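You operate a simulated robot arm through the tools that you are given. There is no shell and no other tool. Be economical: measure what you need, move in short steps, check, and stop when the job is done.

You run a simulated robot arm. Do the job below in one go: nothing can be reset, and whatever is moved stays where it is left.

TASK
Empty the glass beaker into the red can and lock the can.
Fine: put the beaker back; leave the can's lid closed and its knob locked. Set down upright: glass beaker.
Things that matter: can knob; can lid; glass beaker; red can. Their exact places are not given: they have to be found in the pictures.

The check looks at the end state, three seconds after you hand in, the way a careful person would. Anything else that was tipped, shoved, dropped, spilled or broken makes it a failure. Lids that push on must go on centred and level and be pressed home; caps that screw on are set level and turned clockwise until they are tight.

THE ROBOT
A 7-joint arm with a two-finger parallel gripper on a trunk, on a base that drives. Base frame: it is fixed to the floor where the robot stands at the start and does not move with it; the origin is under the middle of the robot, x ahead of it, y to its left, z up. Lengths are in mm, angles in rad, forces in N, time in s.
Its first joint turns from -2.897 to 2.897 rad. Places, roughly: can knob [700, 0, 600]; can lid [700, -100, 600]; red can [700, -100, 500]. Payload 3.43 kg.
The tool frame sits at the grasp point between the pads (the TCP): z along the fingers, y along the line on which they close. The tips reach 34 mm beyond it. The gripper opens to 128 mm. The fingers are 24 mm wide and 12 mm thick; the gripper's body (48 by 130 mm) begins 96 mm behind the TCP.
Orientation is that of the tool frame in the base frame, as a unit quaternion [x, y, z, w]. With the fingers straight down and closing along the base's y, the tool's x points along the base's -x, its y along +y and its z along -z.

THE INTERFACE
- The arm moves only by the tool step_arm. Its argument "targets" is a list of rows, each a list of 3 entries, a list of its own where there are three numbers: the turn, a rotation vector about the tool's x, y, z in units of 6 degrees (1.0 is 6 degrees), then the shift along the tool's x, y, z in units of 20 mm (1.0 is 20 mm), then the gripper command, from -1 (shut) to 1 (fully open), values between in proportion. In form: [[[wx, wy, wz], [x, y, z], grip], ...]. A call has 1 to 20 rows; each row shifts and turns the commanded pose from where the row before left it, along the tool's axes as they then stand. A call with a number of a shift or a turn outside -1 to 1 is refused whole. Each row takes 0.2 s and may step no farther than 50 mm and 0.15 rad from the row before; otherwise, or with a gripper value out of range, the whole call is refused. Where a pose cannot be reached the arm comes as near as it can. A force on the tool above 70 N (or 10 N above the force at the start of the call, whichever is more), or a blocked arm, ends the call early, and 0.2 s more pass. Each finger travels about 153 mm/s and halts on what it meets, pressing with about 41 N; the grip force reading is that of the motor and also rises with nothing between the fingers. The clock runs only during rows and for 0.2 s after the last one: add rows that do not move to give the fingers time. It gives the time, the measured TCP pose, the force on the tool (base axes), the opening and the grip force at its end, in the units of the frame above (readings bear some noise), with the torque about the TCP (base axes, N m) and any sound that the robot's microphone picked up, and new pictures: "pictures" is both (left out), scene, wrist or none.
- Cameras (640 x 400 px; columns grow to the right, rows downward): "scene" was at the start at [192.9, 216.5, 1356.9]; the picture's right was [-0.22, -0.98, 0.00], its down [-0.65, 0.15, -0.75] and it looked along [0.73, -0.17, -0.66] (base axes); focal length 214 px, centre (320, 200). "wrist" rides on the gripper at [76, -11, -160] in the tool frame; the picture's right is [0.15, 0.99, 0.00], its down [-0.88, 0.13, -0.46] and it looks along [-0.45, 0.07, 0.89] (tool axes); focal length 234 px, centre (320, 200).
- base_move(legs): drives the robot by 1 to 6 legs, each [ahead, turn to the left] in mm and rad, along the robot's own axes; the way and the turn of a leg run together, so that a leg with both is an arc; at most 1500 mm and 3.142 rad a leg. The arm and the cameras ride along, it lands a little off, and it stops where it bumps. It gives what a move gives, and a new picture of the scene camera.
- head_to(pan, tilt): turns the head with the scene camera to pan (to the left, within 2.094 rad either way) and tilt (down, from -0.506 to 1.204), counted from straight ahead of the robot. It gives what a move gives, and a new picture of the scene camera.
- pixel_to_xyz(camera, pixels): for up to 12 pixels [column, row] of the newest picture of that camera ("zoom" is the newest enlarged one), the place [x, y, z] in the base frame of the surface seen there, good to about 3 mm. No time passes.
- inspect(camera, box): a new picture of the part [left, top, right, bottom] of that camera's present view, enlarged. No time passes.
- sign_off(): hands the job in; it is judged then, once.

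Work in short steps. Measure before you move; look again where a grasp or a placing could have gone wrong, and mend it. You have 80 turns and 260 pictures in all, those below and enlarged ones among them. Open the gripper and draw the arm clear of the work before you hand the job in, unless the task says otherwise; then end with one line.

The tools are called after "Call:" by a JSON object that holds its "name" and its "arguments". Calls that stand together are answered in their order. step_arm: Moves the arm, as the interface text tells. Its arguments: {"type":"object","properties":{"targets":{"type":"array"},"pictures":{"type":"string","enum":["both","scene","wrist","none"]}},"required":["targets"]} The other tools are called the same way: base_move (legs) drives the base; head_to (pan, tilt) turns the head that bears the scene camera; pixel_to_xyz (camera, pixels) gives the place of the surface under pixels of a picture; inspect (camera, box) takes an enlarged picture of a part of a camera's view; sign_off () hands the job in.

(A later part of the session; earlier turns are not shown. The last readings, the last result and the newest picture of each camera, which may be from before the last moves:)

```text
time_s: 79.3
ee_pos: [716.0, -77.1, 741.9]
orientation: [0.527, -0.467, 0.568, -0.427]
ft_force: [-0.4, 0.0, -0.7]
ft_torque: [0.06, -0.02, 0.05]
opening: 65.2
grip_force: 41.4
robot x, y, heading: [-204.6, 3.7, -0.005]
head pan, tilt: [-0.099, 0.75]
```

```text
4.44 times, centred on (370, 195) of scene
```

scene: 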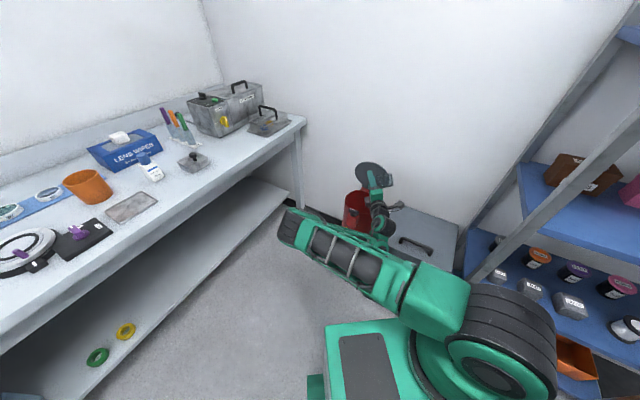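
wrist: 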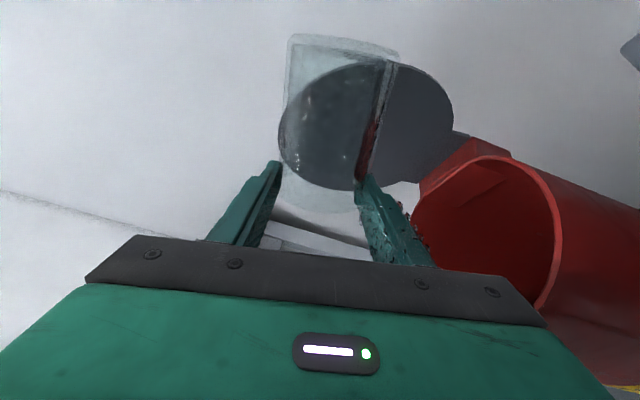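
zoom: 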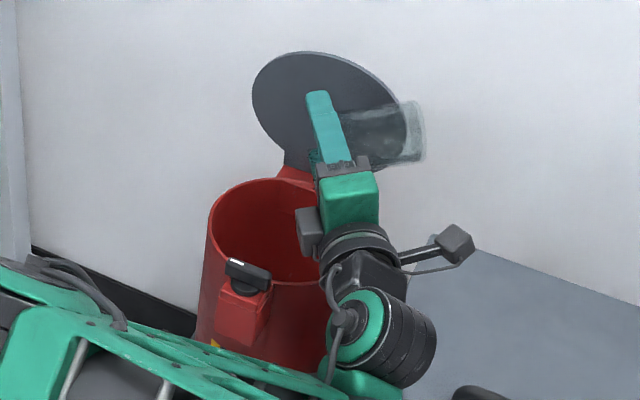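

Nearly empty at ~-100°. I roll on to -130° and let it drain.

Call:
{"name": "step_arm", "arguments": {"targets": [[[0, 0, -1], [0, 0, 0], -1], [[0, 0, -1], [0, 0, 0], -1], [[0, 0, -1], [0, 0, 0], -1], [[0, 0, -1], [0, 0, 0], -1], [[0, 0, -1], [0, 0, 0], -1], [[0, 0, 0], [0, 0, 0], -1], [[0, 0, 0], [0, 0, 0], -1], [[0, 0, 0], [0, 0, 0], -1], [[0, 0, 0], [0, 0, 0], -1], [[0, 0, 0], [0, 0, 0], -1], [[0, 0, 0], [0, 0, 0], -1], [[0, 0, 0], [0, 0, 0], -1], [[0, 0, 0], [0, 0, 0], -1], [[0, 0, 0], [0, 0, 0], -1], [[0, 0, 0], [0, 0, 0], -1]], "pictures": "both"}}

Call:
{"name": "inspect", "arguments": {"camera": "wrist", "box": [240, 10, 480, 210]}}

Call:
{"name": "inspect", "arguments": {"camera": "scene", "box": [325, 150, 415, 240]}}

```text
time_s: 82.5
ee_pos: [715.6, -77.9, 742.0]
orientation: [0.629, -0.316, 0.659, -0.264]
ft_force: [0.2, -0.2, -0.8]
ft_torque: [0.03, -0.01, -0.03]
opening: 65.1
grip_force: 40.6
robot x, y, heading: [-203.3, 1.9, -0.002]
head pan, tilt: [-0.099, 0.75]
```

scene: 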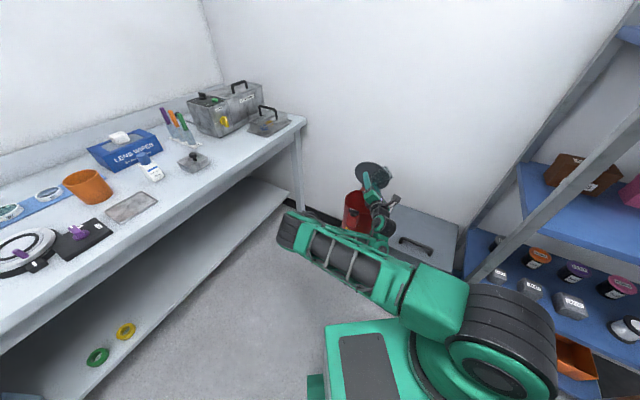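
wrist: 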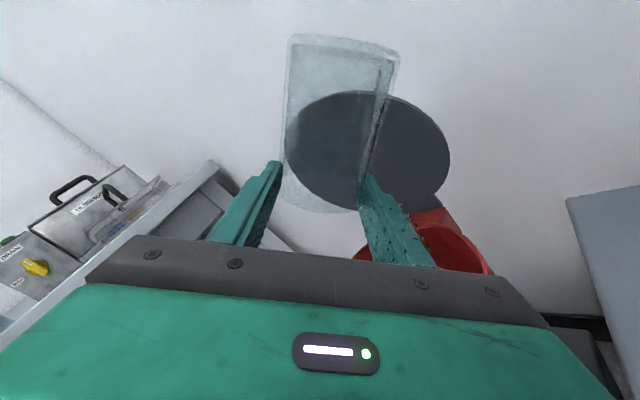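

```text
2.00 times, centred on (360, 110) of wrist
```

zoom: 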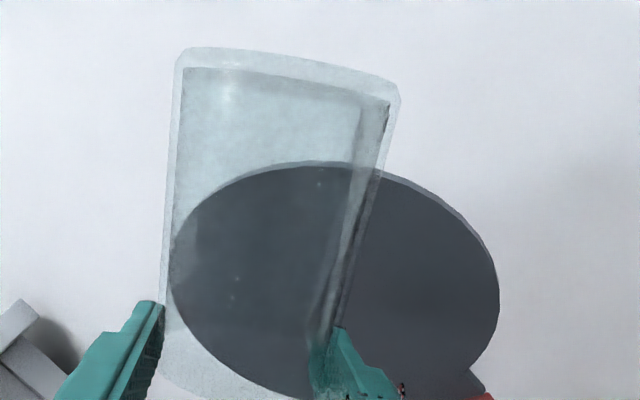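

```text
4.44 times, centred on (370, 195) of scene
```

zoom: 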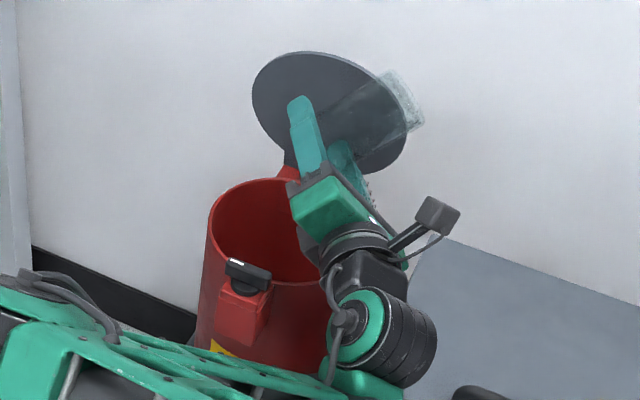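

Beaker is empty. I roll back upright (22 steps) and rise straight.

Call:
{"name": "step_arm", "arguments": {"targets": [[[0, 0, 1], [0, 0, 0], -1], [[0, 0, 1], [0, 0, 0], -1], [[0, 0, 1], [0, 0, 0], -1], [[0, 0, 1], [0, 0, 0], -1], [[0, 0, 1], [0, 0, 0], -1], [[0, 0, 1], [0, 0, 0], -1], [[0, 0, 1], [0, 0, 0], -1], [[0, 0, 1], [0, 0, 0], -1], [[0, 0, 1], [0, 0, 0], -1], [[0, 0, 1], [0, 0, 0], -1], [[0, 0, 1], [0, 0, 0], -1], [[0, 0, 1], [0, 0, 0], -1], [[0, 0, 1], [0, 0, 0], -1], [[0, 0, 1], [0, 0, 0], -1], [[0, 0, 1], [0, 0, 0], -1], [[0, 0, 1], [0, 0, 0], -1], [[0, 0, 1], [0, 0, 0], -1], [[0, 0, 1], [0, 0, 0], -1], [[0, 0, 1], [0, 0, 0], -1], [[0, 0, 1], [0, 0, 0], -1]], "pictures": "none"}}

Call:
{"name": "step_arm", "arguments": {"targets": [[[0, 0, 1], [0, 0, 0], -1], [[0, 0, 1], [0, 0, 0], -1], [[0, 0, 0], [0, 0, 0], -1], [[0, 0, 0], [-1, 0.5, 0], -1], [[0, 0, 0], [-1, 0.5, 0], -1], [[0, 0, 0], [-1, 0.5, 0], -1], [[0, 0, 0], [-1, 0.5, 0], -1], [[0, 0, 0], [-1, 0, 0], -1], [[0, 0, 0], [0, 0, 0], -1]], "pictures": "both"}}

Call:
{"name": "inspect", "arguments": {"camera": "wrist", "box": [240, 10, 480, 210]}}

```text
time_s: 86.7
ee_pos: [716.3, -78.2, 740.5]
orientation: [-0.041, 0.703, -0.1, 0.703]
ft_force: [-1.0, 0.4, -1.0]
ft_torque: [-0.02, -0.02, 0.03]
opening: 65.4
grip_force: 40.4
robot x, y, heading: [-203.1, 3.2, 0.001]
head pan, tilt: [-0.099, 0.75]
```

```text
time_s: 88.7
ee_pos: [718.9, -37.7, 842.2]
orientation: [0.033, 0.703, -0.027, 0.709]
ft_force: [0.0, 0.3, -0.5]
ft_torque: [-0.01, -0.02, -0.02]
opening: 65.3
grip_force: 41.0
robot x, y, heading: [-201.9, -1.1, -0.005]
head pan, tilt: [-0.099, 0.75]
```

scene: 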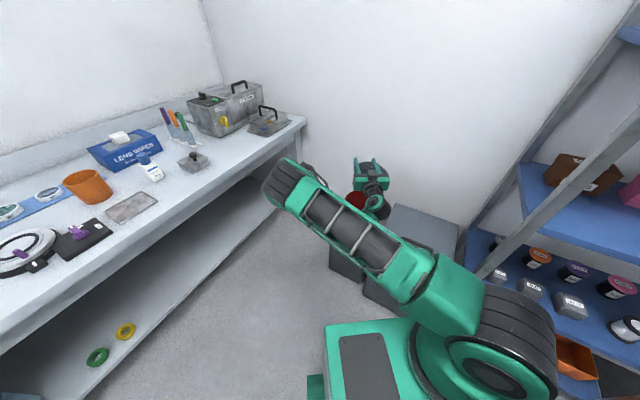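
wrist: 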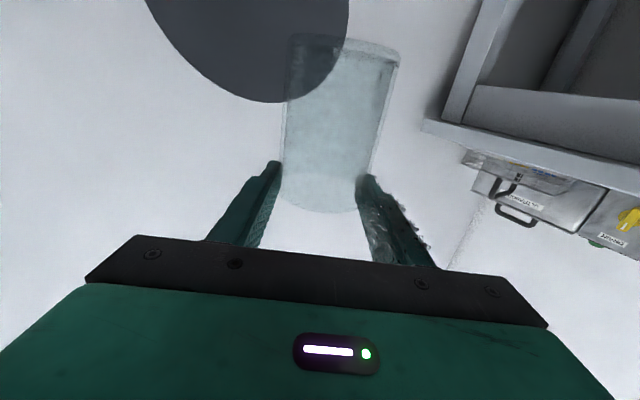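

```text
2.00 times, centred on (360, 110) of wrist
```

zoom: 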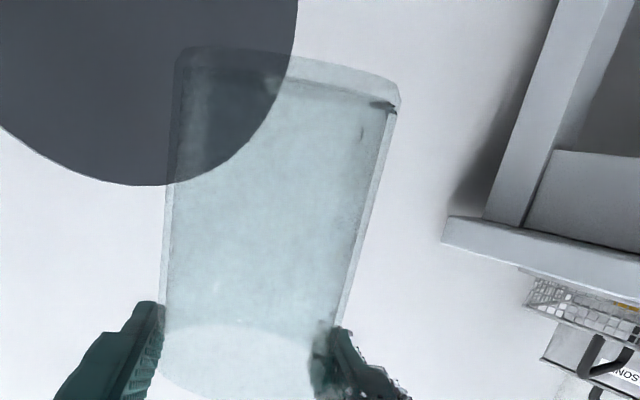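

Beaker is empty and upright. I retrace the path: up and left, then the arc back toward the bench.

Call:
{"name": "step_arm", "arguments": {"targets": [[[-0.25, 0, 0], [-0.8, 0.7, -0.13], -1], [[-0.25, 0, 0], [-0.8, 1, -0.13], -1], [[-0.25, 0, 0], [-0.8, 1, -0.13], -1], [[-0.25, 0, 0], [-0.8, 1, -0.13], -1], [[-0.25, 0, 0], [-0.8, 1, -0.13], -1], [[-0.25, 0, 0], [-0.8, 1, -0.13], -1], [[-0.25, 0, 0], [-0.8, 1, -0.13], -1], [[-0.25, 0, 0], [-0.8, 1, -0.13], -1], [[-0.25, 0, 0], [-0.6, 1, 0], -1], [[-0.25, 0, 0], [0, 1, 0], -1], [[0, 0, 0], [0, 0, 0], -1]], "pictures": "none"}}

Call:
{"name": "step_arm", "arguments": {"targets": [[[-0.27, 0, 0], [0, 1, 0.02], -1], [[-0.27, 0, 0], [0, 1, 0.03], -1], [[-0.27, 0, 0], [0, 1, 0.04], -1], [[-0.27, 0, 0], [0, 1, 0.05], -1], [[-0.27, 0, 0], [0, 1, 0.05], -1], [[-0.27, 0, 0], [0, 1, 0.06], -1], [[-0.27, 0, 0], [0, 1, 0.07], -1], [[-0.27, 0, 0], [0, 1, 0.07], -1], [[-0.27, 0, 0], [0, 1, 0.08], -1], [[-0.27, 0, 0], [0, 1, 0.09], -1], [[-0.27, 0, 0], [0, 1, 0.09], -1], [[-0.27, 0, 0], [0, 1, 0.1], -1], [[-0.27, 0, 0], [0, 1, 0.1], -1], [[-0.27, 0, 0], [0, 1, 0.11], -1], [[-0.27, 0, 0], [0, 1, 0.12], -1], [[-0.27, 0, 0], [0, 1, 0.12], -1], [[-0.27, 0, 0], [0, 1, 0.12], -1], [[-0.1, 0, 0], [0, 0.5, 0], -1], [[0, 0, 0], [0, 0, 0], -1], [[0, 0, 0], [0, 0, 0], -1]], "pictures": "both"}}

```text
time_s: 91.1
ee_pos: [687.1, 151.8, 983.8]
orientation: [-0.061, 0.701, 0.066, 0.707]
ft_force: [-0.3, -0.5, -1.3]
ft_torque: [-0.01, 0.02, 0.03]
opening: 65.1
grip_force: 40.8
robot x, y, heading: [-199.4, -2.7, 0.003]
head pan, tilt: [-0.099, 0.75]
```

```text
time_s: 95.3
ee_pos: [573.7, 483.4, 986.4]
orientation: [-0.23, 0.663, 0.234, 0.672]
ft_force: [0.8, -0.2, -1.2]
ft_torque: [0.0, -0.02, -0.02]
opening: 65.0
grip_force: 40.6
robot x, y, heading: [-203.8, 0.1, 0.0]
head pan, tilt: [-0.099, 0.75]
```

scene: 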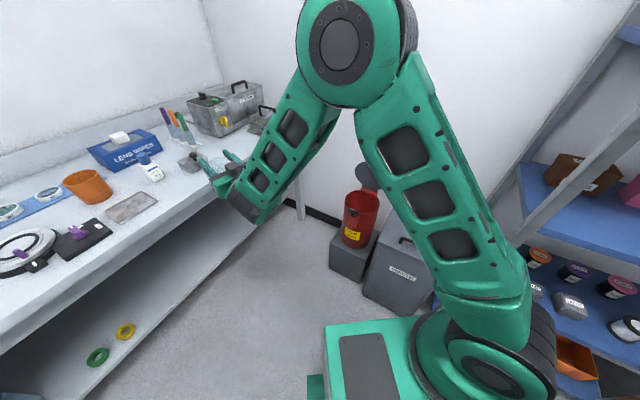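
wrist: 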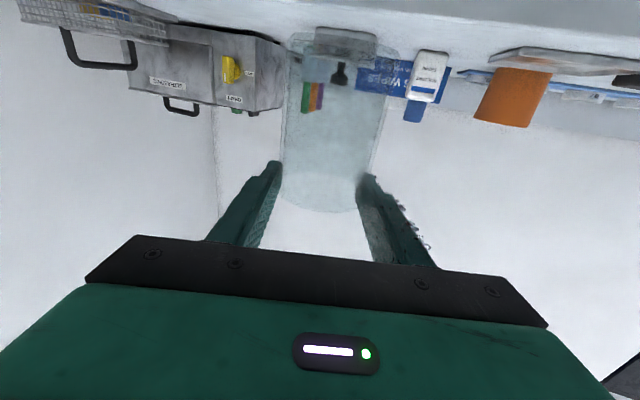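

Back at the mirrored pose. I drive the base 200 mm ahead again.

Call:
{"name": "base_move", "arguments": {"legs": [[201, 0]]}}

```text
time_s: 96.9
ee_pos: [773.5, 483.5, 986.0]
orientation: [-0.232, 0.664, 0.236, 0.671]
ft_force: [0.3, 0.3, -0.8]
ft_torque: [0.0, 0.0, 0.02]
opening: 65.3
grip_force: 40.9
robot x, y, heading: [-2.2, 0.7, 0.006]
head pan, tilt: [-0.099, 0.75]
```

scene: 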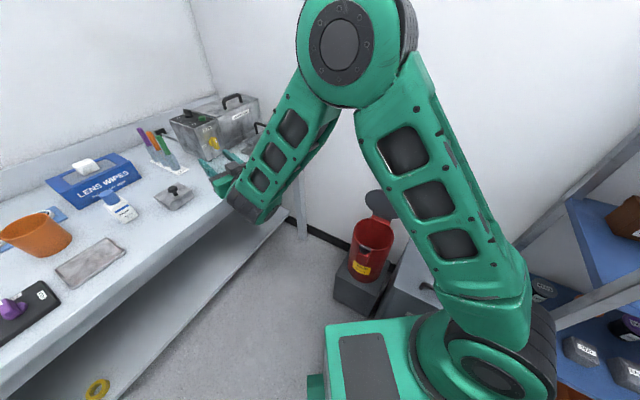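

Remaining offset to the return pose: 101 mm ahead, 10 mm left, 79 mm down. I move over the spot first.

Call:
{"name": "step_arm", "arguments": {"targets": [[[-0.19, -0.05, -0.06], [0, 0.49, 0.5], -1], [[0, 0, 0], [0, 0, 1], -1], [[0, 0, 0], [0, 0, 1], -1], [[0, 0, 0], [0, 0, 1], -1], [[0, 0, 0], [0, 0, 1], -1], [[0, 0, 0], [0.2, 0, 0.54], -1], [[0, 0, 0], [1, 0, 0], -1], [[0, 0, 0], [1, 0, 0], -1], [[0, 0, 0], [0.8, 0, 0], -1], [[0, 0, 0], [0, 0, 0], -1], [[0, 0, 0], [0, 0, 0], -1]], "pictures": "both"}}

```text
time_s: 99.3
ee_pos: [836.0, 555.0, 940.5]
orientation: [-0.241, 0.652, 0.24, 0.678]
ft_force: [6.1, 0.0, 20.9]
ft_torque: [0.16, -0.03, -0.04]
opening: 65.3
grip_force: 40.9
robot x, y, heading: [2.9, -0.4, -0.002]
head pan, tilt: [-0.099, 0.75]
```

scene: 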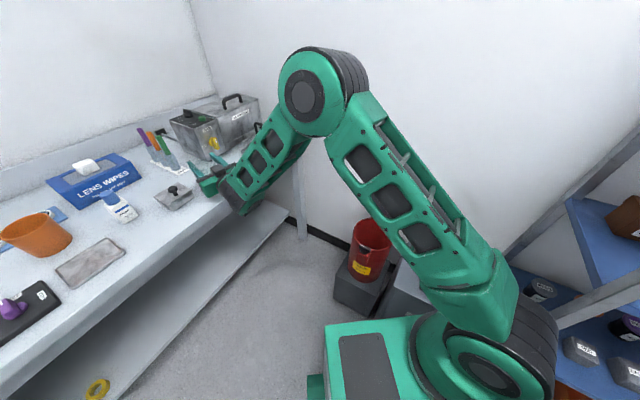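
wrist: 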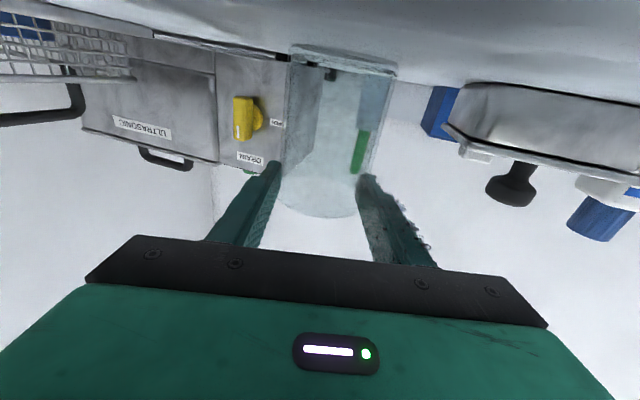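

There's an unexpected 21 N upward and the TCP stalls at z 940 instead of 926. I examine what may be touching before going on.

Call:
{"name": "inspect", "arguments": {"camera": "scene", "box": [170, 130, 300, 230]}}

Call:
{"name": "pixel_to_xyz", "arguments": {"camera": "zoom", "pixels": [[330, 310], [350, 350], [290, 290], [300, 340], [260, 230], [200, 240], [400, 330], [240, 300]]}}

Call:
{"name": "inspect", "arguments": {"camera": "wrist", "box": [240, 10, 480, 210]}}

```text
4.00 times, centred on (235, 180) of scene
```

zoom: 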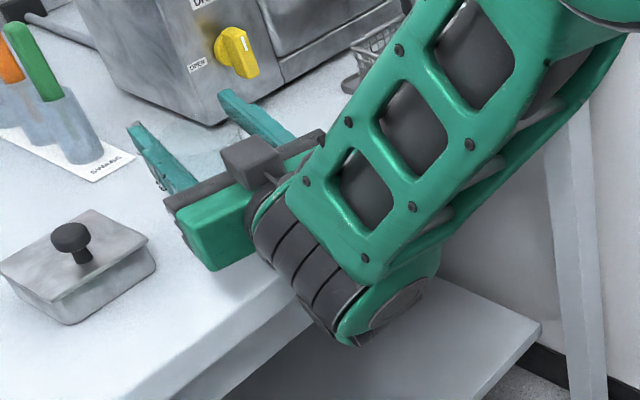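

```text
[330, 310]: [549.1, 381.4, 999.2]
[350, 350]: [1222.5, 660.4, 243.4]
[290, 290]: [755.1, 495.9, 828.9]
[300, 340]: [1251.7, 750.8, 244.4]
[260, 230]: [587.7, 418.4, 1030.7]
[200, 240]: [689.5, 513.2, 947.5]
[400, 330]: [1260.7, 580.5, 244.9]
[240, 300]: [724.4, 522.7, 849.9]
```

```text
2.00 times, centred on (360, 110) of wrist
```

zoom: 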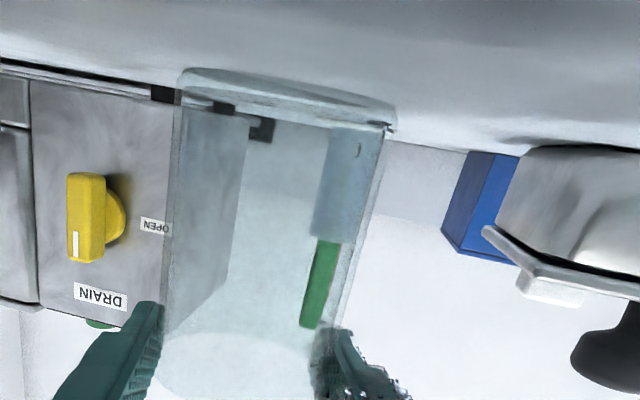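

The torque shows the force acts right under the TCP: the beaker slid ~34 mm down in the grip when first lifted, so its base is already on the bench at TCP z≈940. I relieve the push by rising ~18 mm in command and re-check.

Call:
{"name": "step_arm", "arguments": {"targets": [[[0, 0, 0], [-0.5, 0, 0], -1], [[0, 0, 0], [-0.4, 0, 0], -1], [[0, 0, 0], [0, 0, 0], -1], [[0, 0, 0], [0, 0, 0], -1], [[0, 0, 0], [0, 0, 0], -1]], "pictures": "wrist"}}

Call:
{"name": "inspect", "arguments": {"camera": "wrist", "box": [240, 10, 480, 210]}}

```text
time_s: 100.5
ee_pos: [834.7, 556.3, 957.8]
orientation: [-0.242, 0.654, 0.239, 0.676]
ft_force: [0.5, 0.0, -1.4]
ft_torque: [-0.02, -0.03, 0.0]
opening: 65.0
grip_force: 40.7
robot x, y, heading: [-1.9, -3.1, -0.001]
head pan, tilt: [-0.099, 0.75]
```

wrist: 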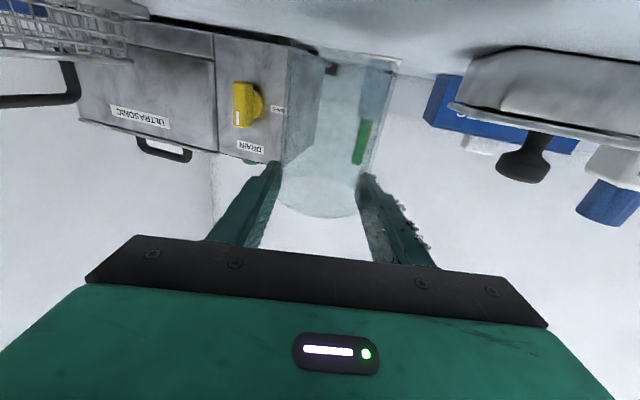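

```text
2.00 times, centred on (360, 110) of wrist
```

zoom: 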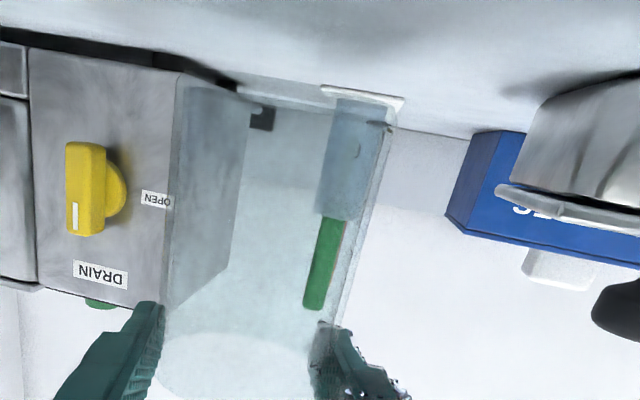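

Free again at z 958 (force gone). I correct position (+9 mm x), level the last degree, and lower ~14 mm to light contact.

Call:
{"name": "step_arm", "arguments": {"targets": [[[0, 0.11, 0.1], [0, -0.32, 0.33], -1], [[0, 0, 0], [0.25, 0, 0], -1], [[0, 0, 0], [0.25, 0, 0], -1], [[0, 0, 0], [0.15, 0, 0], -1], [[0, 0, 0], [0, 0, 0], -1], [[0, 0, 0], [0, 0, 0], -1]], "pictures": "scene"}}

```text
time_s: 101.9
ee_pos: [843.5, 555.6, 944.7]
orientation: [-0.239, 0.659, 0.241, 0.672]
ft_force: [-0.4, -0.3, -0.4]
ft_torque: [0.02, 0.01, 0.03]
opening: 65.1
grip_force: 40.6
robot x, y, heading: [5.6, 3.7, 0.005]
head pan, tilt: [-0.099, 0.75]
```

scene: 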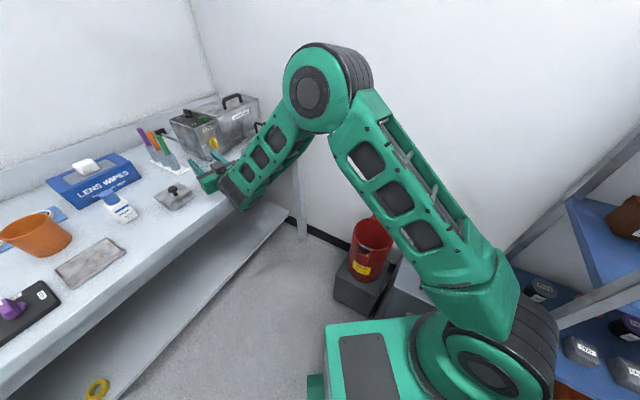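

Almost touching (force -0.4). I lower in 1 mm steps until contact shows.

Call:
{"name": "step_arm", "arguments": {"targets": [[[0, 0, 0], [0.07, 0, 0], -1], [[0, 0, 0], [0.07, 0, 0], -1], [[0, 0, 0], [0.07, 0, 0], -1], [[0, 0, 0], [0, 0, 0], -1]], "pictures": "none"}}

```text
time_s: 102.9
ee_pos: [843.7, 557.0, 941.4]
orientation: [-0.24, 0.658, 0.242, 0.671]
ft_force: [-1.9, 1.3, 3.9]
ft_torque: [0.04, -0.02, -0.01]
opening: 65.0
grip_force: 41.2
robot x, y, heading: [-1.1, 2.2, 0.004]
head pan, tilt: [-0.099, 0.75]
```

Light contact (4 N). I open gently to 90 mm and check that the beaker stands.

Call:
{"name": "step_arm", "arguments": {"targets": [[[0, 0, 0], [0, 0, 0], 0.05], [[0, 0, 0], [0, 0, 0], 0.1], [[0, 0, 0], [0, 0, 0], 0.2], [[0, 0, 0], [0, 0, 0], 0.4], [[0, 0, 0], [0, 0, 0], 0.4]], "pictures": "both"}}

Call:
{"name": "inspect", "arguments": {"camera": "scene", "box": [170, 130, 270, 220]}}

```text
time_s: 104.1
ee_pos: [843.7, 555.7, 939.6]
orientation: [-0.24, 0.658, 0.242, 0.671]
ft_force: [-0.2, 0.5, -0.4]
ft_torque: [-0.01, -0.04, -0.02]
opening: 89.5
grip_force: 0.1
robot x, y, heading: [-4.6, -2.5, 0.002]
head pan, tilt: [-0.099, 0.75]
```

scene: 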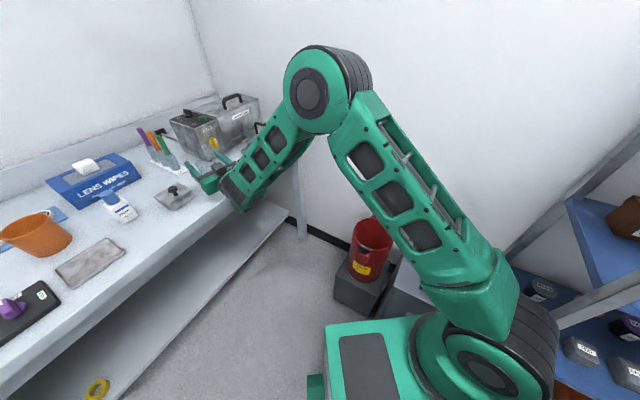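
wrist: 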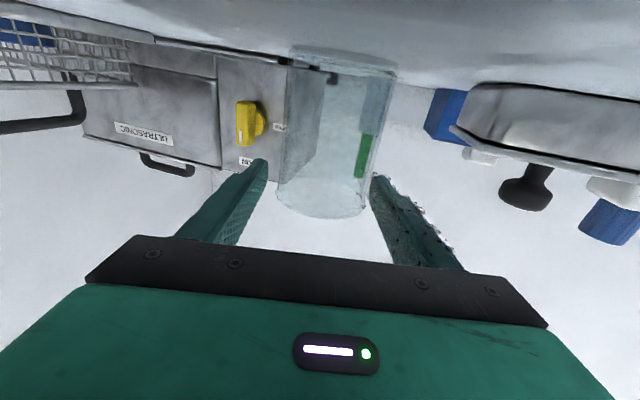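

```text
4.44 times, centred on (220, 175) of scene
```

zoom: 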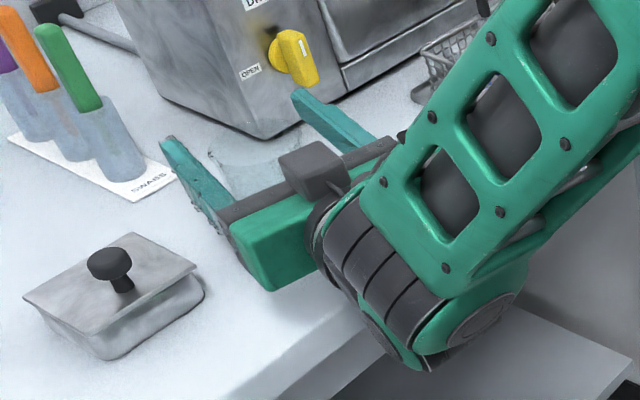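

The beaker stands free. I retreat straight back 200 mm and look.

Call:
{"name": "step_arm", "arguments": {"targets": [[[0, 0, 0], [0, 0, -0.5], 0.4], [[0, 0, 0], [0, 0, -1], 0.4], [[0, 0, 0], [0, 0, -1], 0.4], [[0, 0, 0], [0, 0, -1], 0.4], [[0, 0, 0], [0, 0, -1], 0.4], [[0, 0, 0], [-0.3, 0, -1], 0.4], [[0, 0, 0], [-0.5, 0, -1], 0.4], [[0, 0, 0], [-1, 0, -1], 0.4], [[0, 0, 0], [-1, 0, -1], 0.4], [[0, 0, 0], [-1, 0, -1], 0.4], [[0, 0, 0], [-1, 0, 0], 0.4], [[0, 0, 0], [0, 0, 0], 0.4]], "pictures": "both"}}

Call:
{"name": "inspect", "arguments": {"camera": "scene", "box": [130, 110, 270, 220]}}

```text
time_s: 106.7
ee_pos: [699.7, 434.0, 1033.2]
orientation: [-0.239, 0.659, 0.241, 0.671]
ft_force: [0.5, -0.8, 0.2]
ft_torque: [-0.02, -0.01, 0.02]
opening: 89.8
grip_force: 0.1
robot x, y, heading: [0.2, 3.5, 0.007]
head pan, tilt: [-0.099, 0.75]
```

scene: 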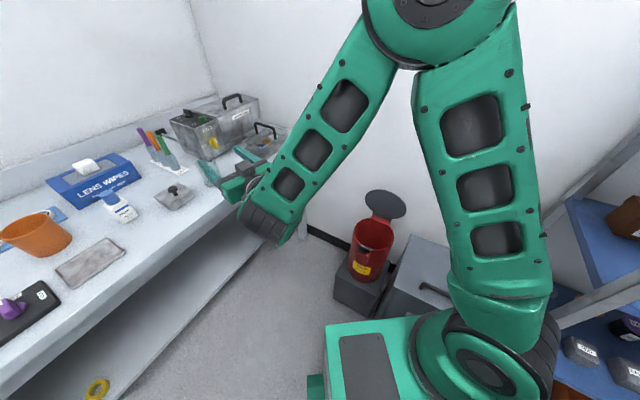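
wrist: 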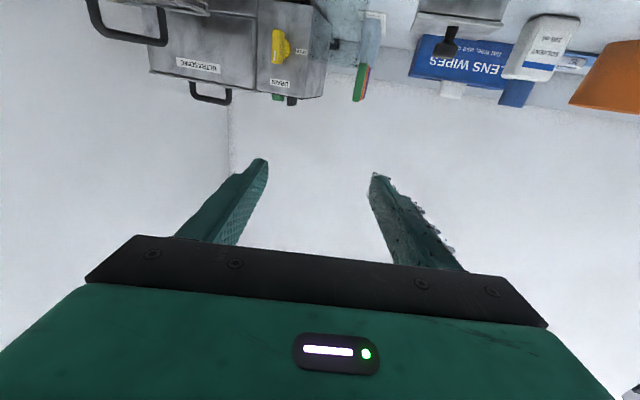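

```text
3.64 times, centred on (200, 165) of scene
```

zoom: 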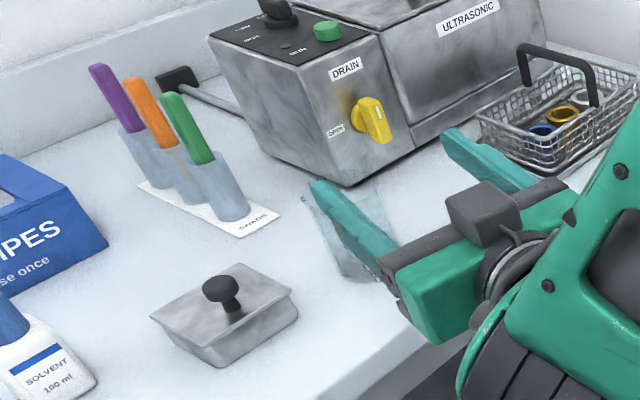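

The beaker stands upright on its spot. Now I bring the tool back to pointing down while drawing right, then yaw to the lid's direction.

Call:
{"name": "step_arm", "arguments": {"targets": [[[0, 1, 0], [0, -0.6, 0], 0], [[0, 1, 0], [0, -0.6, 0], -1], [[0, 1, 0], [0, -0.6, 0], -1], [[0, 1, 0], [0, -0.6, 0], -1], [[0, 1, 0], [0, -0.6, 0], -1], [[0, 1, 0], [0, -0.6, 0], -1], [[0, 1, 0], [0, -0.6, 0], -1], [[0, 1, 0], [0, -0.6, 0], -1], [[0, 1, 0], [0, -0.6, 0], -1], [[0, 1, 0], [0, -0.6, 0], -1], [[0, 1, 0], [0, -0.6, 0], -1], [[0, 1, 0], [0, -0.6, 0], -1], [[0, 1, 0], [0, -0.6, 0], -1], [[0, 1, 0], [0, -0.6, 0], -1], [[0, 1, 0], [0, -0.6, 0], -1], [[0, 0, 0], [0, 0, 0], -1]], "pictures": "none"}}

Call:
{"name": "step_arm", "arguments": {"targets": [[[0, 0, 1], [0.64, -0.77, 0], -1], [[0, 0, 1], [0.56, -0.83, 0], -1], [[0, 0, 1], [0.47, -0.88, 0], -1], [[0, 0, 1], [0.37, -0.93, 0], -1], [[0, 0, 1], [0.28, -0.96, 0], -1], [[0, 0, 1], [0.17, -0.98, 0], -1], [[0, 0, 1], [0.07, -1, 0], -1], [[0, 0, 1], [-0.03, -1, 0], -1], [[0, 0, 1], [-0.14, -0.99, 0], -1], [[0, 0, 1], [-0.24, -0.97, 0], -1], [[0, 0, 1], [-0.34, -0.94, 0], -1], [[0, 0, 1], [-0.44, -0.9, 0], -1], [[0, 0, 0.43], [-0.53, -0.85, 0], -1], [[0, 0, 0], [0, 0, 0], -1], [[0, 0, 0], [0, 0, 0], -1]], "pictures": "both"}}

```text
time_s: 110.1
ee_pos: [810.9, 295.2, 1033.8]
orientation: [-0.34, 0.941, 0.0, 0.008]
ft_force: [0.2, -1.3, -0.2]
ft_torque: [0.02, 0.0, -0.02]
opening: 0.1
grip_force: 32.7
robot x, y, heading: [6.2, 6.1, 0.003]
head pan, tilt: [-0.099, 0.75]
```

```text
time_s: 113.3
ee_pos: [807.8, 34.7, 1030.5]
orientation: [0.3, 0.954, 0.005, 0.006]
ft_force: [0.3, -1.2, -0.1]
ft_torque: [-0.02, -0.02, -0.03]
opening: 0.0
grip_force: 33.2
robot x, y, heading: [-2.6, -2.4, 0.002]
head pan, tilt: [-0.099, 0.75]
```

scene: 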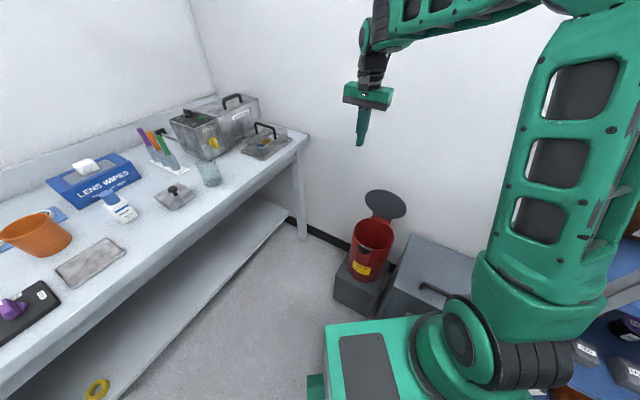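
wrist: 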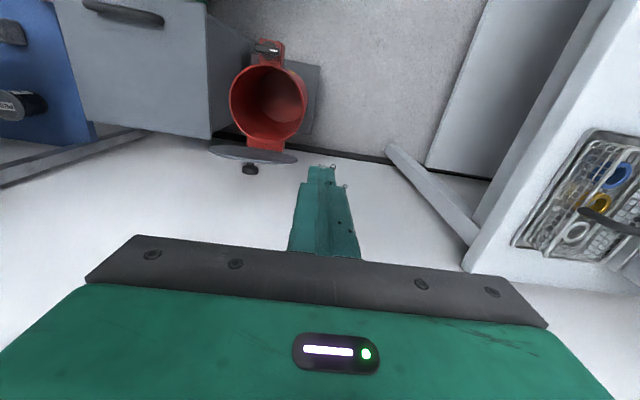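

Tool is down at heading -35°. I move behind the lid (U=762, 40 mm left of the handle line) and descend to tip z≈768.

Call:
{"name": "step_arm", "arguments": {"targets": [[[0, 0, 0], [-1, -0.7, 0.5], -1], [[0, 0, 0], [-1, -0.7, 0.5], -1], [[0, 0, 0], [-1, -0.7, 0.5], -1], [[0, 0, 0], [-1, -0.7, 0.5], -1], [[0, 0, 0], [-1, -0.7, 0.5], -1], [[0, 0, 0], [-0.8, -0.55, 0.5], -1], [[0, 0, 0], [0, 0, 1], -1], [[0, 0, 0], [0, 0, 1], -1], [[0, 0, 0], [0, 0, 1], -1], [[0, 0, 0], [0, 0, 1], -1], [[0, 0, 0], [0, 0, 0], -1], [[0, 0, 0], [0, 0, 0], -1]], "pictures": "both"}}

Call:
{"name": "inspect", "arguments": {"camera": "scene", "box": [330, 130, 430, 250]}}

```text
time_s: 115.9
ee_pos: [859.8, -98.6, 891.2]
orientation: [0.3, 0.954, 0.006, 0.006]
ft_force: [-0.1, 0.1, 0.1]
ft_torque: [0.0, -0.02, -0.03]
opening: 0.1
grip_force: 33.2
robot x, y, heading: [-1.0, 2.9, 0.004]
head pan, tilt: [-0.099, 0.75]
```

scene: 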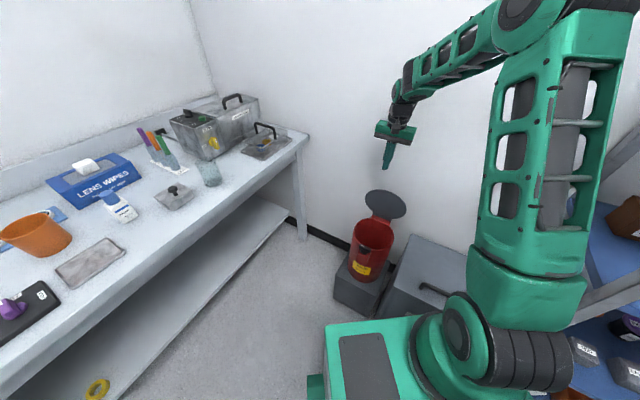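
wrist: 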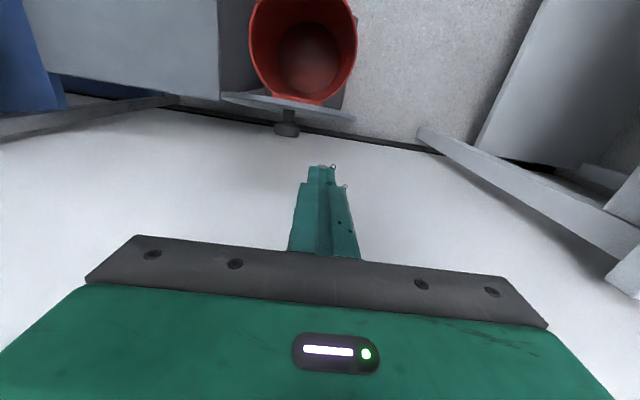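

```text
3.33 times, centred on (380, 190) of scene
```

zoom: 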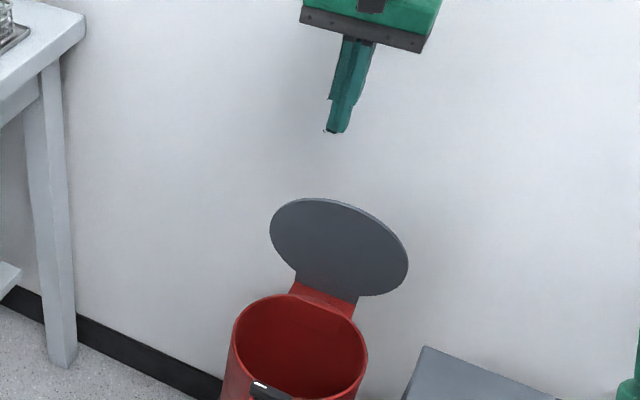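

Position is right. I descend to TCP z 798 and push the lid forward along its arc to about 50°.

Call:
{"name": "step_arm", "arguments": {"targets": [[[0, 0, 0], [0, 0, 1], -1], [[0, 0, 0], [0, 0, 1], -1], [[0, 0, 0], [0, 0, 1], -1], [[0, 0, 0], [0, 0, 1], -1], [[0, 0, 0], [0.5, 0, 0.6], -1], [[0, 0, 0], [0.7, 0, 0], -1], [[0, 0, 0], [0.6, 0, 0], -1], [[0, 0, 0], [0.62, 0, 0.18], -1], [[0, 0, 0], [0.62, 0, 0.18], -1], [[0, 0, 0], [0.65, 0, 0.3], -1], [[0, 0, 0], [0.65, 0, 0.3], -1], [[0, 0, 0], [0.59, 0, 0.43], -1], [[0, 0, 0], [0.59, 0, 0.43], -1], [[0, 0, 0], [0, 0, 0], -1]], "pictures": "both"}}

Call:
{"name": "inspect", "arguments": {"camera": "scene", "box": [330, 150, 430, 270]}}

```text
time_s: 118.9
ee_pos: [770.8, -32.4, 760.8]
orientation: [0.3, 0.954, 0.006, 0.006]
ft_force: [-1.4, 0.5, -0.1]
ft_torque: [0.0, -0.02, -0.01]
opening: 0.0
grip_force: 33.0
robot x, y, heading: [-1.9, 0.5, -0.001]
head pan, tilt: [-0.099, 0.75]
```

scene: 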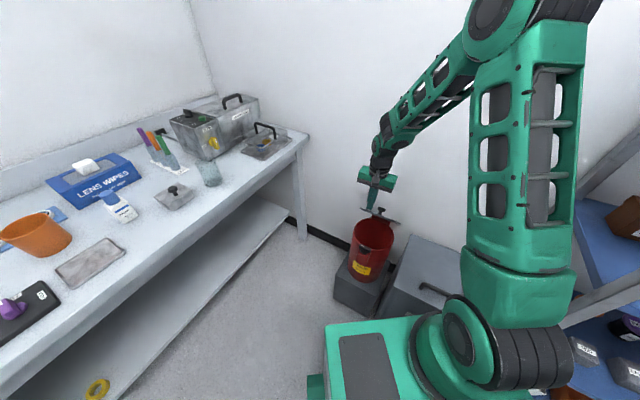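
wrist: 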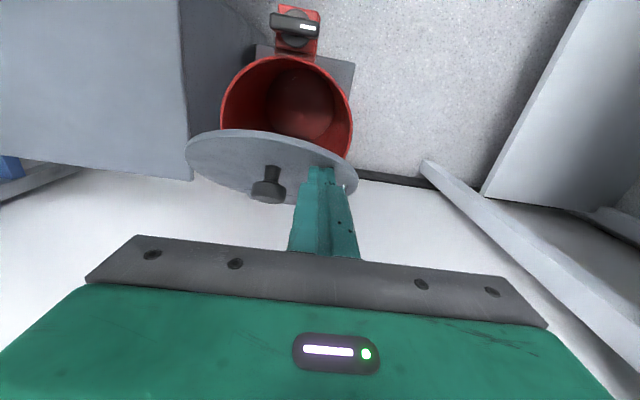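

```text
3.33 times, centred on (380, 210) of scene
```

zoom: 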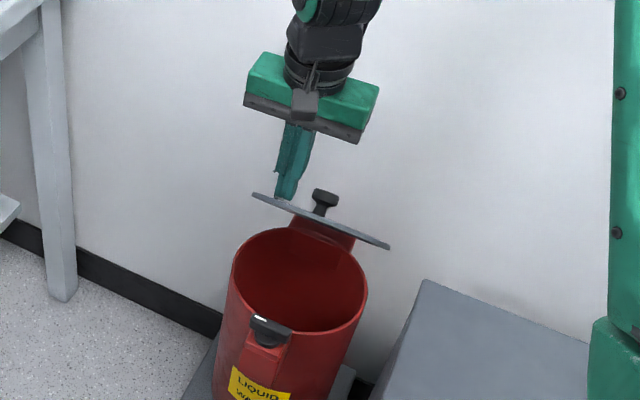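

The lid follows. I continue down the arc to ~5° .

Call:
{"name": "step_arm", "arguments": {"targets": [[[0, 0, 0], [0.51, 0, 0.5], -1], [[0, 0, 0], [0.51, 0, 0.5], -1], [[0, 0, 0], [0.42, 0, 0.59], -1], [[0, 0, 0], [0.42, 0, 0.59], -1], [[0, 0, 0], [0.3, 0, 0.66], -1], [[0, 0, 0], [0.3, 0, 0.66], -1], [[0, 0, 0], [0.19, 0, 0.69], -1], [[0, 0, 0], [0.19, 0, 0.69], -1], [[0, 0, 0], [0.05, 0, 0.5], -1], [[0, 0, 0], [0, 0, 0], -1]], "pictures": "both"}}

Call:
{"name": "inspect", "arguments": {"camera": "scene", "box": [330, 170, 430, 290]}}

```text
time_s: 121.1
ee_pos: [725.8, 2.2, 654.5]
orientation: [0.3, 0.954, 0.007, 0.007]
ft_force: [-0.6, 1.0, -0.1]
ft_torque: [0.01, -0.02, -0.01]
opening: 0.1
grip_force: 33.5
robot x, y, heading: [2.3, -1.6, 0.004]
head pan, tilt: [-0.099, 0.75]
```

scene: 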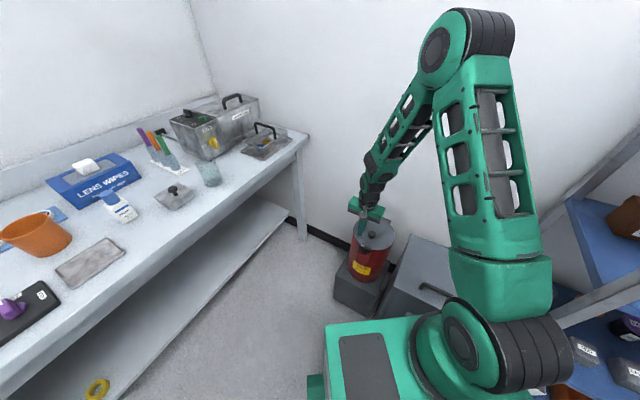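
wrist: 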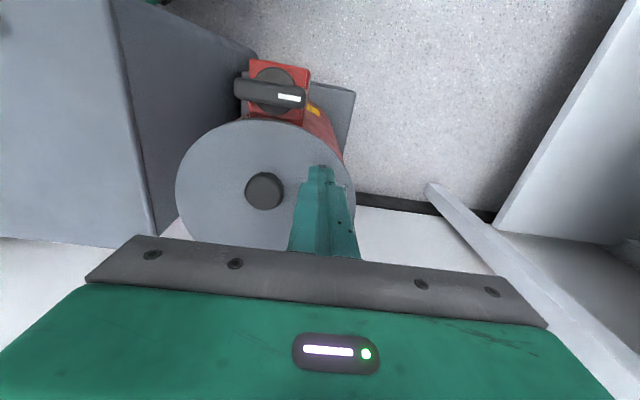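

```text
3.33 times, centred on (380, 230) of scene
```

zoom: 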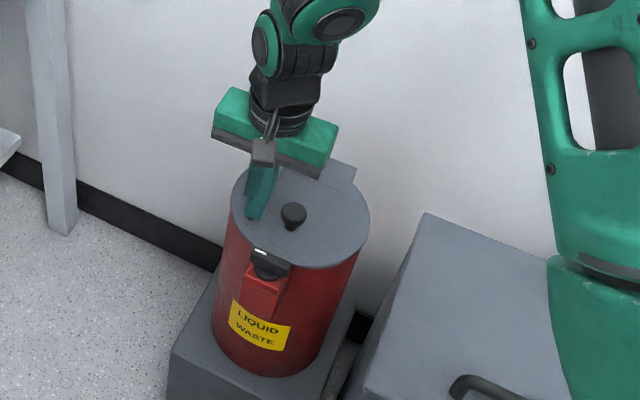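

The lid is down. I press gently at its edge to seat it.

Call:
{"name": "step_arm", "arguments": {"targets": [[[0, 0, 0], [0, 0, 0.25], -1], [[0, 0, 0], [0, 0, 0.2], -1], [[0, 0, 0], [0, 0, 0.15], -1], [[0, 0, 0], [0, 0, 0.1], -1], [[0, 0, 0], [0, 0, 0.05], -1], [[0, 0, 0], [0, 0, 0], -1]], "pictures": "wrist"}}

Call:
{"name": "pixel_to_xyz", "arguments": {"camera": "wrist", "pixels": [[200, 180], [240, 140], [300, 150], [230, 220], [262, 190]]}}

```text
time_s: 122.7
ee_pos: [719.0, 2.8, 648.4]
orientation: [0.299, 0.954, 0.009, 0.013]
ft_force: [0.7, 0.4, -0.5]
ft_torque: [-0.02, 0.07, 0.02]
opening: 0.0
grip_force: 32.8
robot x, y, heading: [-1.1, -1.3, 0.0]
head pan, tilt: [-0.099, 0.75]
stopped in row 6: the force on the tool passed its limit at 71 N (the readings are from after the stop); the commanded pose is now the measured one
```

wrist: 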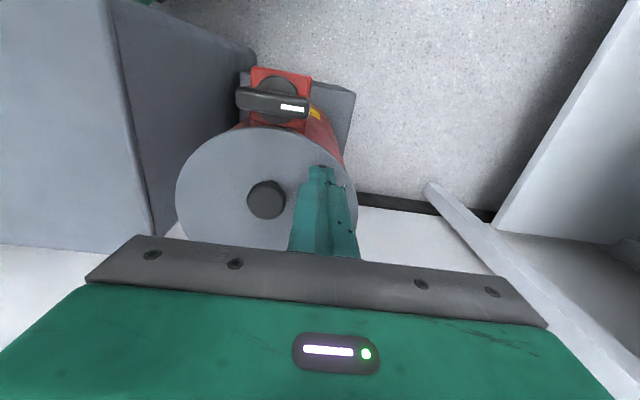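

```text
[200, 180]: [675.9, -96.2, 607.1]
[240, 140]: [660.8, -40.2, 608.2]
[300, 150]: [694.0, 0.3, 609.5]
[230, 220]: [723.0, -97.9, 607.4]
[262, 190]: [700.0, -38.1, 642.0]
```

Lid is flat and seated (z 607–609 all around, pressed with 70 N). I rise, yaw to the lever's present direction and go above the knob.

Call:
{"name": "step_arm", "arguments": {"targets": [[[0, 0, 0], [0, 0, -1], -1], [[0, 0, 0], [0, 0, -1], -1], [[0, 0, 0], [0, 0, -1], -1], [[0, 0, 0], [0, 0, -1], -1], [[0, 0, -1], [0, 0, -1], -0.3], [[0, 0, -1], [0, 0, 0], -0.3], [[0, 0, -1], [0, 0, 0], -0.3], [[0, 0, -1], [0, 0, 0], -0.3], [[0, 0, -1], [0, 0, 0], -0.3], [[0, 0, -1], [0, 0, 0], -0.3], [[0, 0, -1], [0, 0, 0], -0.3], [[0, 0, -1], [0, 0, 0], -0.3], [[0, 0, -1], [0, 0, 0], -0.3], [[0, 0, -1], [0, 0, 0], -0.3], [[0, 0, -1], [0, 0, 0], -0.3], [[0, 0, -1], [0, 0, 0], -0.3], [[0, 0, -1], [0, 0, 0], -0.3], [[0, 0, -1], [0, 0, 0], -0.3], [[0, 0, -1], [0, 0, 0], -0.3], [[0, 0, -0.4], [0, 0, 0], -0.3]], "pictures": "none"}}

Call:
{"name": "step_arm", "arguments": {"targets": [[[0, 0, 0], [0.65, 0.98, 0], -0.3], [[0, 0, 0], [0.65, 0.98, 0], -0.3], [[0, 0, 0], [0.65, 0.98, 0], -0.3], [[0, 0, 0], [0, 0, 0], -0.3], [[0, 0, 0], [0, 0, 0], -0.3]], "pictures": "both"}}

Call:
{"name": "inspect", "arguments": {"camera": "wrist", "box": [240, 90, 400, 210]}}

```text
time_s: 126.9
ee_pos: [718.3, 1.9, 747.7]
orientation: [-0.482, 0.876, -0.003, 0.015]
ft_force: [-0.1, -0.4, -0.8]
ft_torque: [0.0, -0.04, -0.01]
opening: 44.9
grip_force: 0.0
robot x, y, heading: [-2.6, 1.4, 0.002]
head pan, tilt: [-0.099, 0.75]
```

```text
time_s: 128.1
ee_pos: [645.2, 2.5, 746.2]
orientation: [-0.481, 0.877, -0.002, 0.015]
ft_force: [-1.1, 0.6, 0.1]
ft_torque: [-0.01, 0.0, -0.01]
opening: 44.7
grip_force: 0.1
robot x, y, heading: [-2.7, -1.9, 0.006]
head pan, tilt: [-0.099, 0.75]
```

scene: 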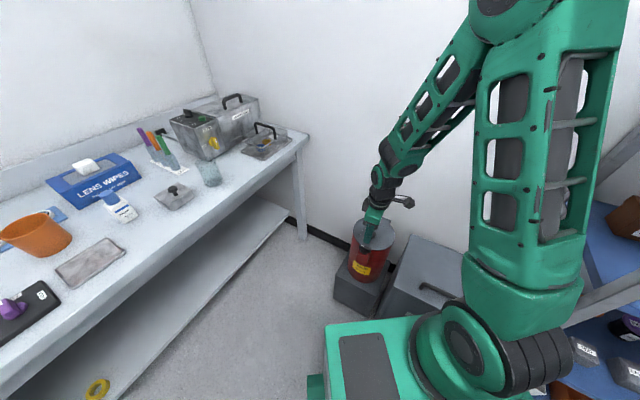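
wrist: 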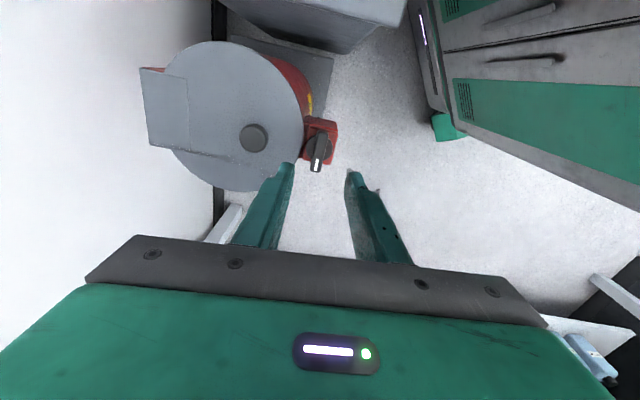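

```text
3.33 times, centred on (320, 150) of wrist
```

zoom: 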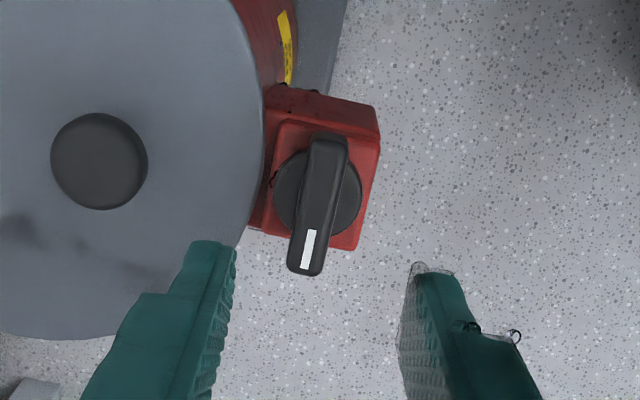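

I measure the lever ends from here.

Call:
{"name": "pixel_to_xyz", "arguments": {"camera": "zoom", "pixels": [[330, 140], [305, 268], [318, 200], [300, 200], [338, 200], [100, 160]]}}

```text
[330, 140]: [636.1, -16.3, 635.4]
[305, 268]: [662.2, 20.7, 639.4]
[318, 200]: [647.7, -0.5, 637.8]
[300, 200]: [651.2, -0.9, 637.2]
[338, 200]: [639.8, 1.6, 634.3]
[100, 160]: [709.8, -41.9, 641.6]
```

Lever centre (648,1), axis 55°. I align, descend to z 654 and close on the lever.

Call:
{"name": "step_arm", "arguments": {"targets": [[[0, 0, 0.3], [0, -0.17, 0.6], -0.3], [[0, 0, 0], [0, 0, 1], -0.3], [[0, 0, 0], [0, 0, 1], -0.3], [[0, 0, 0], [0, 0, 1], -0.3], [[0, 0, 0], [0, 0, 1], -0.3], [[0, 0, 0], [0, 0, 0], -0.3], [[0, 0, 0], [0, 0, 0], -1], [[0, 0, 0], [0, 0, 0], -1], [[0, 0, 0], [0, 0, 0], -1]], "pictures": "wrist"}}

```text
time_s: 130.1
ee_pos: [649.7, 1.7, 653.2]
orientation: [-0.468, 0.884, 0.002, 0.013]
ft_force: [-34.1, 23.1, -4.3]
ft_torque: [1.12, 1.11, -1.01]
opening: 14.2
grip_force: 45.2
robot x, y, heading: [-2.2, -0.6, 0.005]
head pan, tilt: [-0.099, 0.75]
```

wrist: 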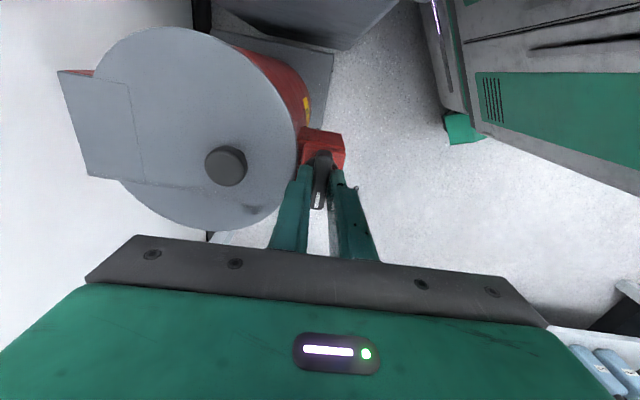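

The grip is good but 41 N sideways shows ~4 mm offset; I correct it and start turning clockwise (+z of the tool).

Call:
{"name": "step_arm", "arguments": {"targets": [[[0, 0, 0], [0, 0.2, 0], -1], [[0, 0, 0.5], [0, 0, 0], -1], [[0, 0, 1], [0, 0, 0], -1], [[0, 0, 1], [0, 0, 0], -1], [[0, 0, 1], [0, 0, 0], -1], [[0, 0, 0], [0, 0, 0], -1]], "pictures": "none"}}

```text
time_s: 131.5
ee_pos: [648.9, 3.1, 653.2]
orientation: [-0.298, 0.955, 0.0, 0.016]
ft_force: [-2.5, 13.9, -23.4]
ft_torque: [0.93, 0.71, 0.03]
opening: 13.7
grip_force: 45.4
robot x, y, heading: [0.0, -0.2, 0.002]
head pan, tilt: [-0.099, 0.75]
```

Turning freely (21° so far). I continue with a small correction.

Call:
{"name": "step_arm", "arguments": {"targets": [[[0, 0, 1], [-0.04, 0.06, 0.08], -1], [[0, 0, 1], [0, 0, 0], -1], [[0, 0, 1], [0, 0, 0], -1], [[0, 0, 1], [0, 0, 0], -1], [[0, 0, 1], [0, 0, 0], -1], [[0, 0, 1], [0, 0, 0], -1], [[0, 0, 0], [0, 0, 0], -1]], "pictures": "none"}}

```text
time_s: 133.1
ee_pos: [649.5, 1.7, 653.0]
orientation: [0.012, 1.0, 0.004, 0.016]
ft_force: [9.6, -11.3, 30.5]
ft_torque: [-1.14, -0.53, -0.03]
opening: 13.8
grip_force: 45.0
robot x, y, heading: [0.6, -1.0, -0.001]
head pan, tilt: [-0.099, 0.75]
```

Past halfway. I turn the remaining ~33° to the stop.

Call:
{"name": "step_arm", "arguments": {"targets": [[[0, 0, 1], [-0.05, -0.06, -0.08], -1], [[0, 0, 1], [0, 0, 0], -1], [[0, 0, 1], [0, 0, 0], -1], [[0, 0, 1], [0, 0, 0], -1], [[0, 0, 1], [0, 0, 0], -1], [[0, 0, 0.5], [0, 0, 0], -1], [[0, 0, 0.3], [0, 0, 0], -1], [[0, 0, 0], [0, 0, 0], -1]], "pictures": "wrist"}}

Call:
{"name": "inspect", "arguments": {"camera": "wrist", "box": [240, 110, 400, 230]}}

```text
time_s: 134.9
ee_pos: [649.6, 2.6, 652.3]
orientation: [0.309, 0.951, 0.009, 0.011]
ft_force: [4.6, -3.5, -18.6]
ft_torque: [-0.83, 0.32, 0.03]
opening: 14.2
grip_force: 44.5
robot x, y, heading: [-3.0, 2.2, 0.002]
head pan, tilt: [-0.099, 0.75]
```

wrist: 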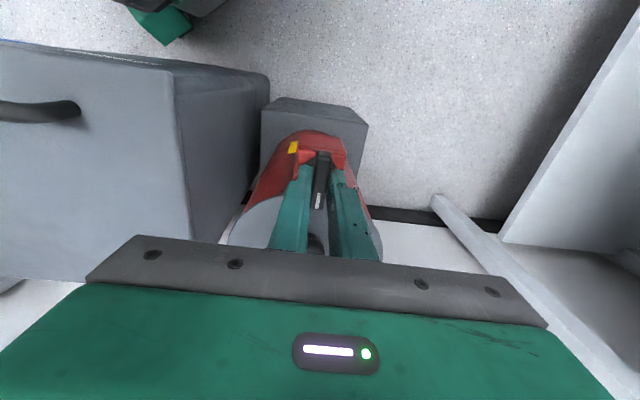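

```text
3.33 times, centred on (320, 170) of wrist
```

zoom: 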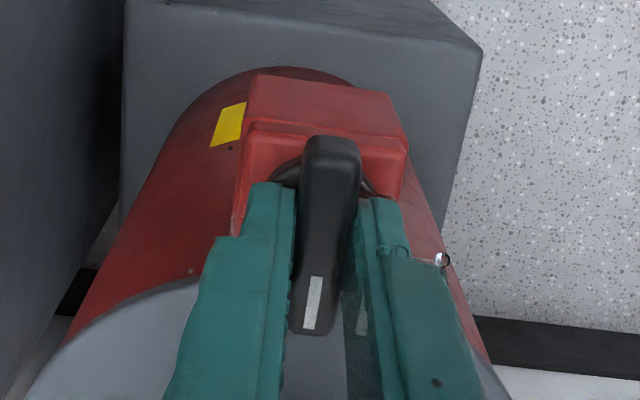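

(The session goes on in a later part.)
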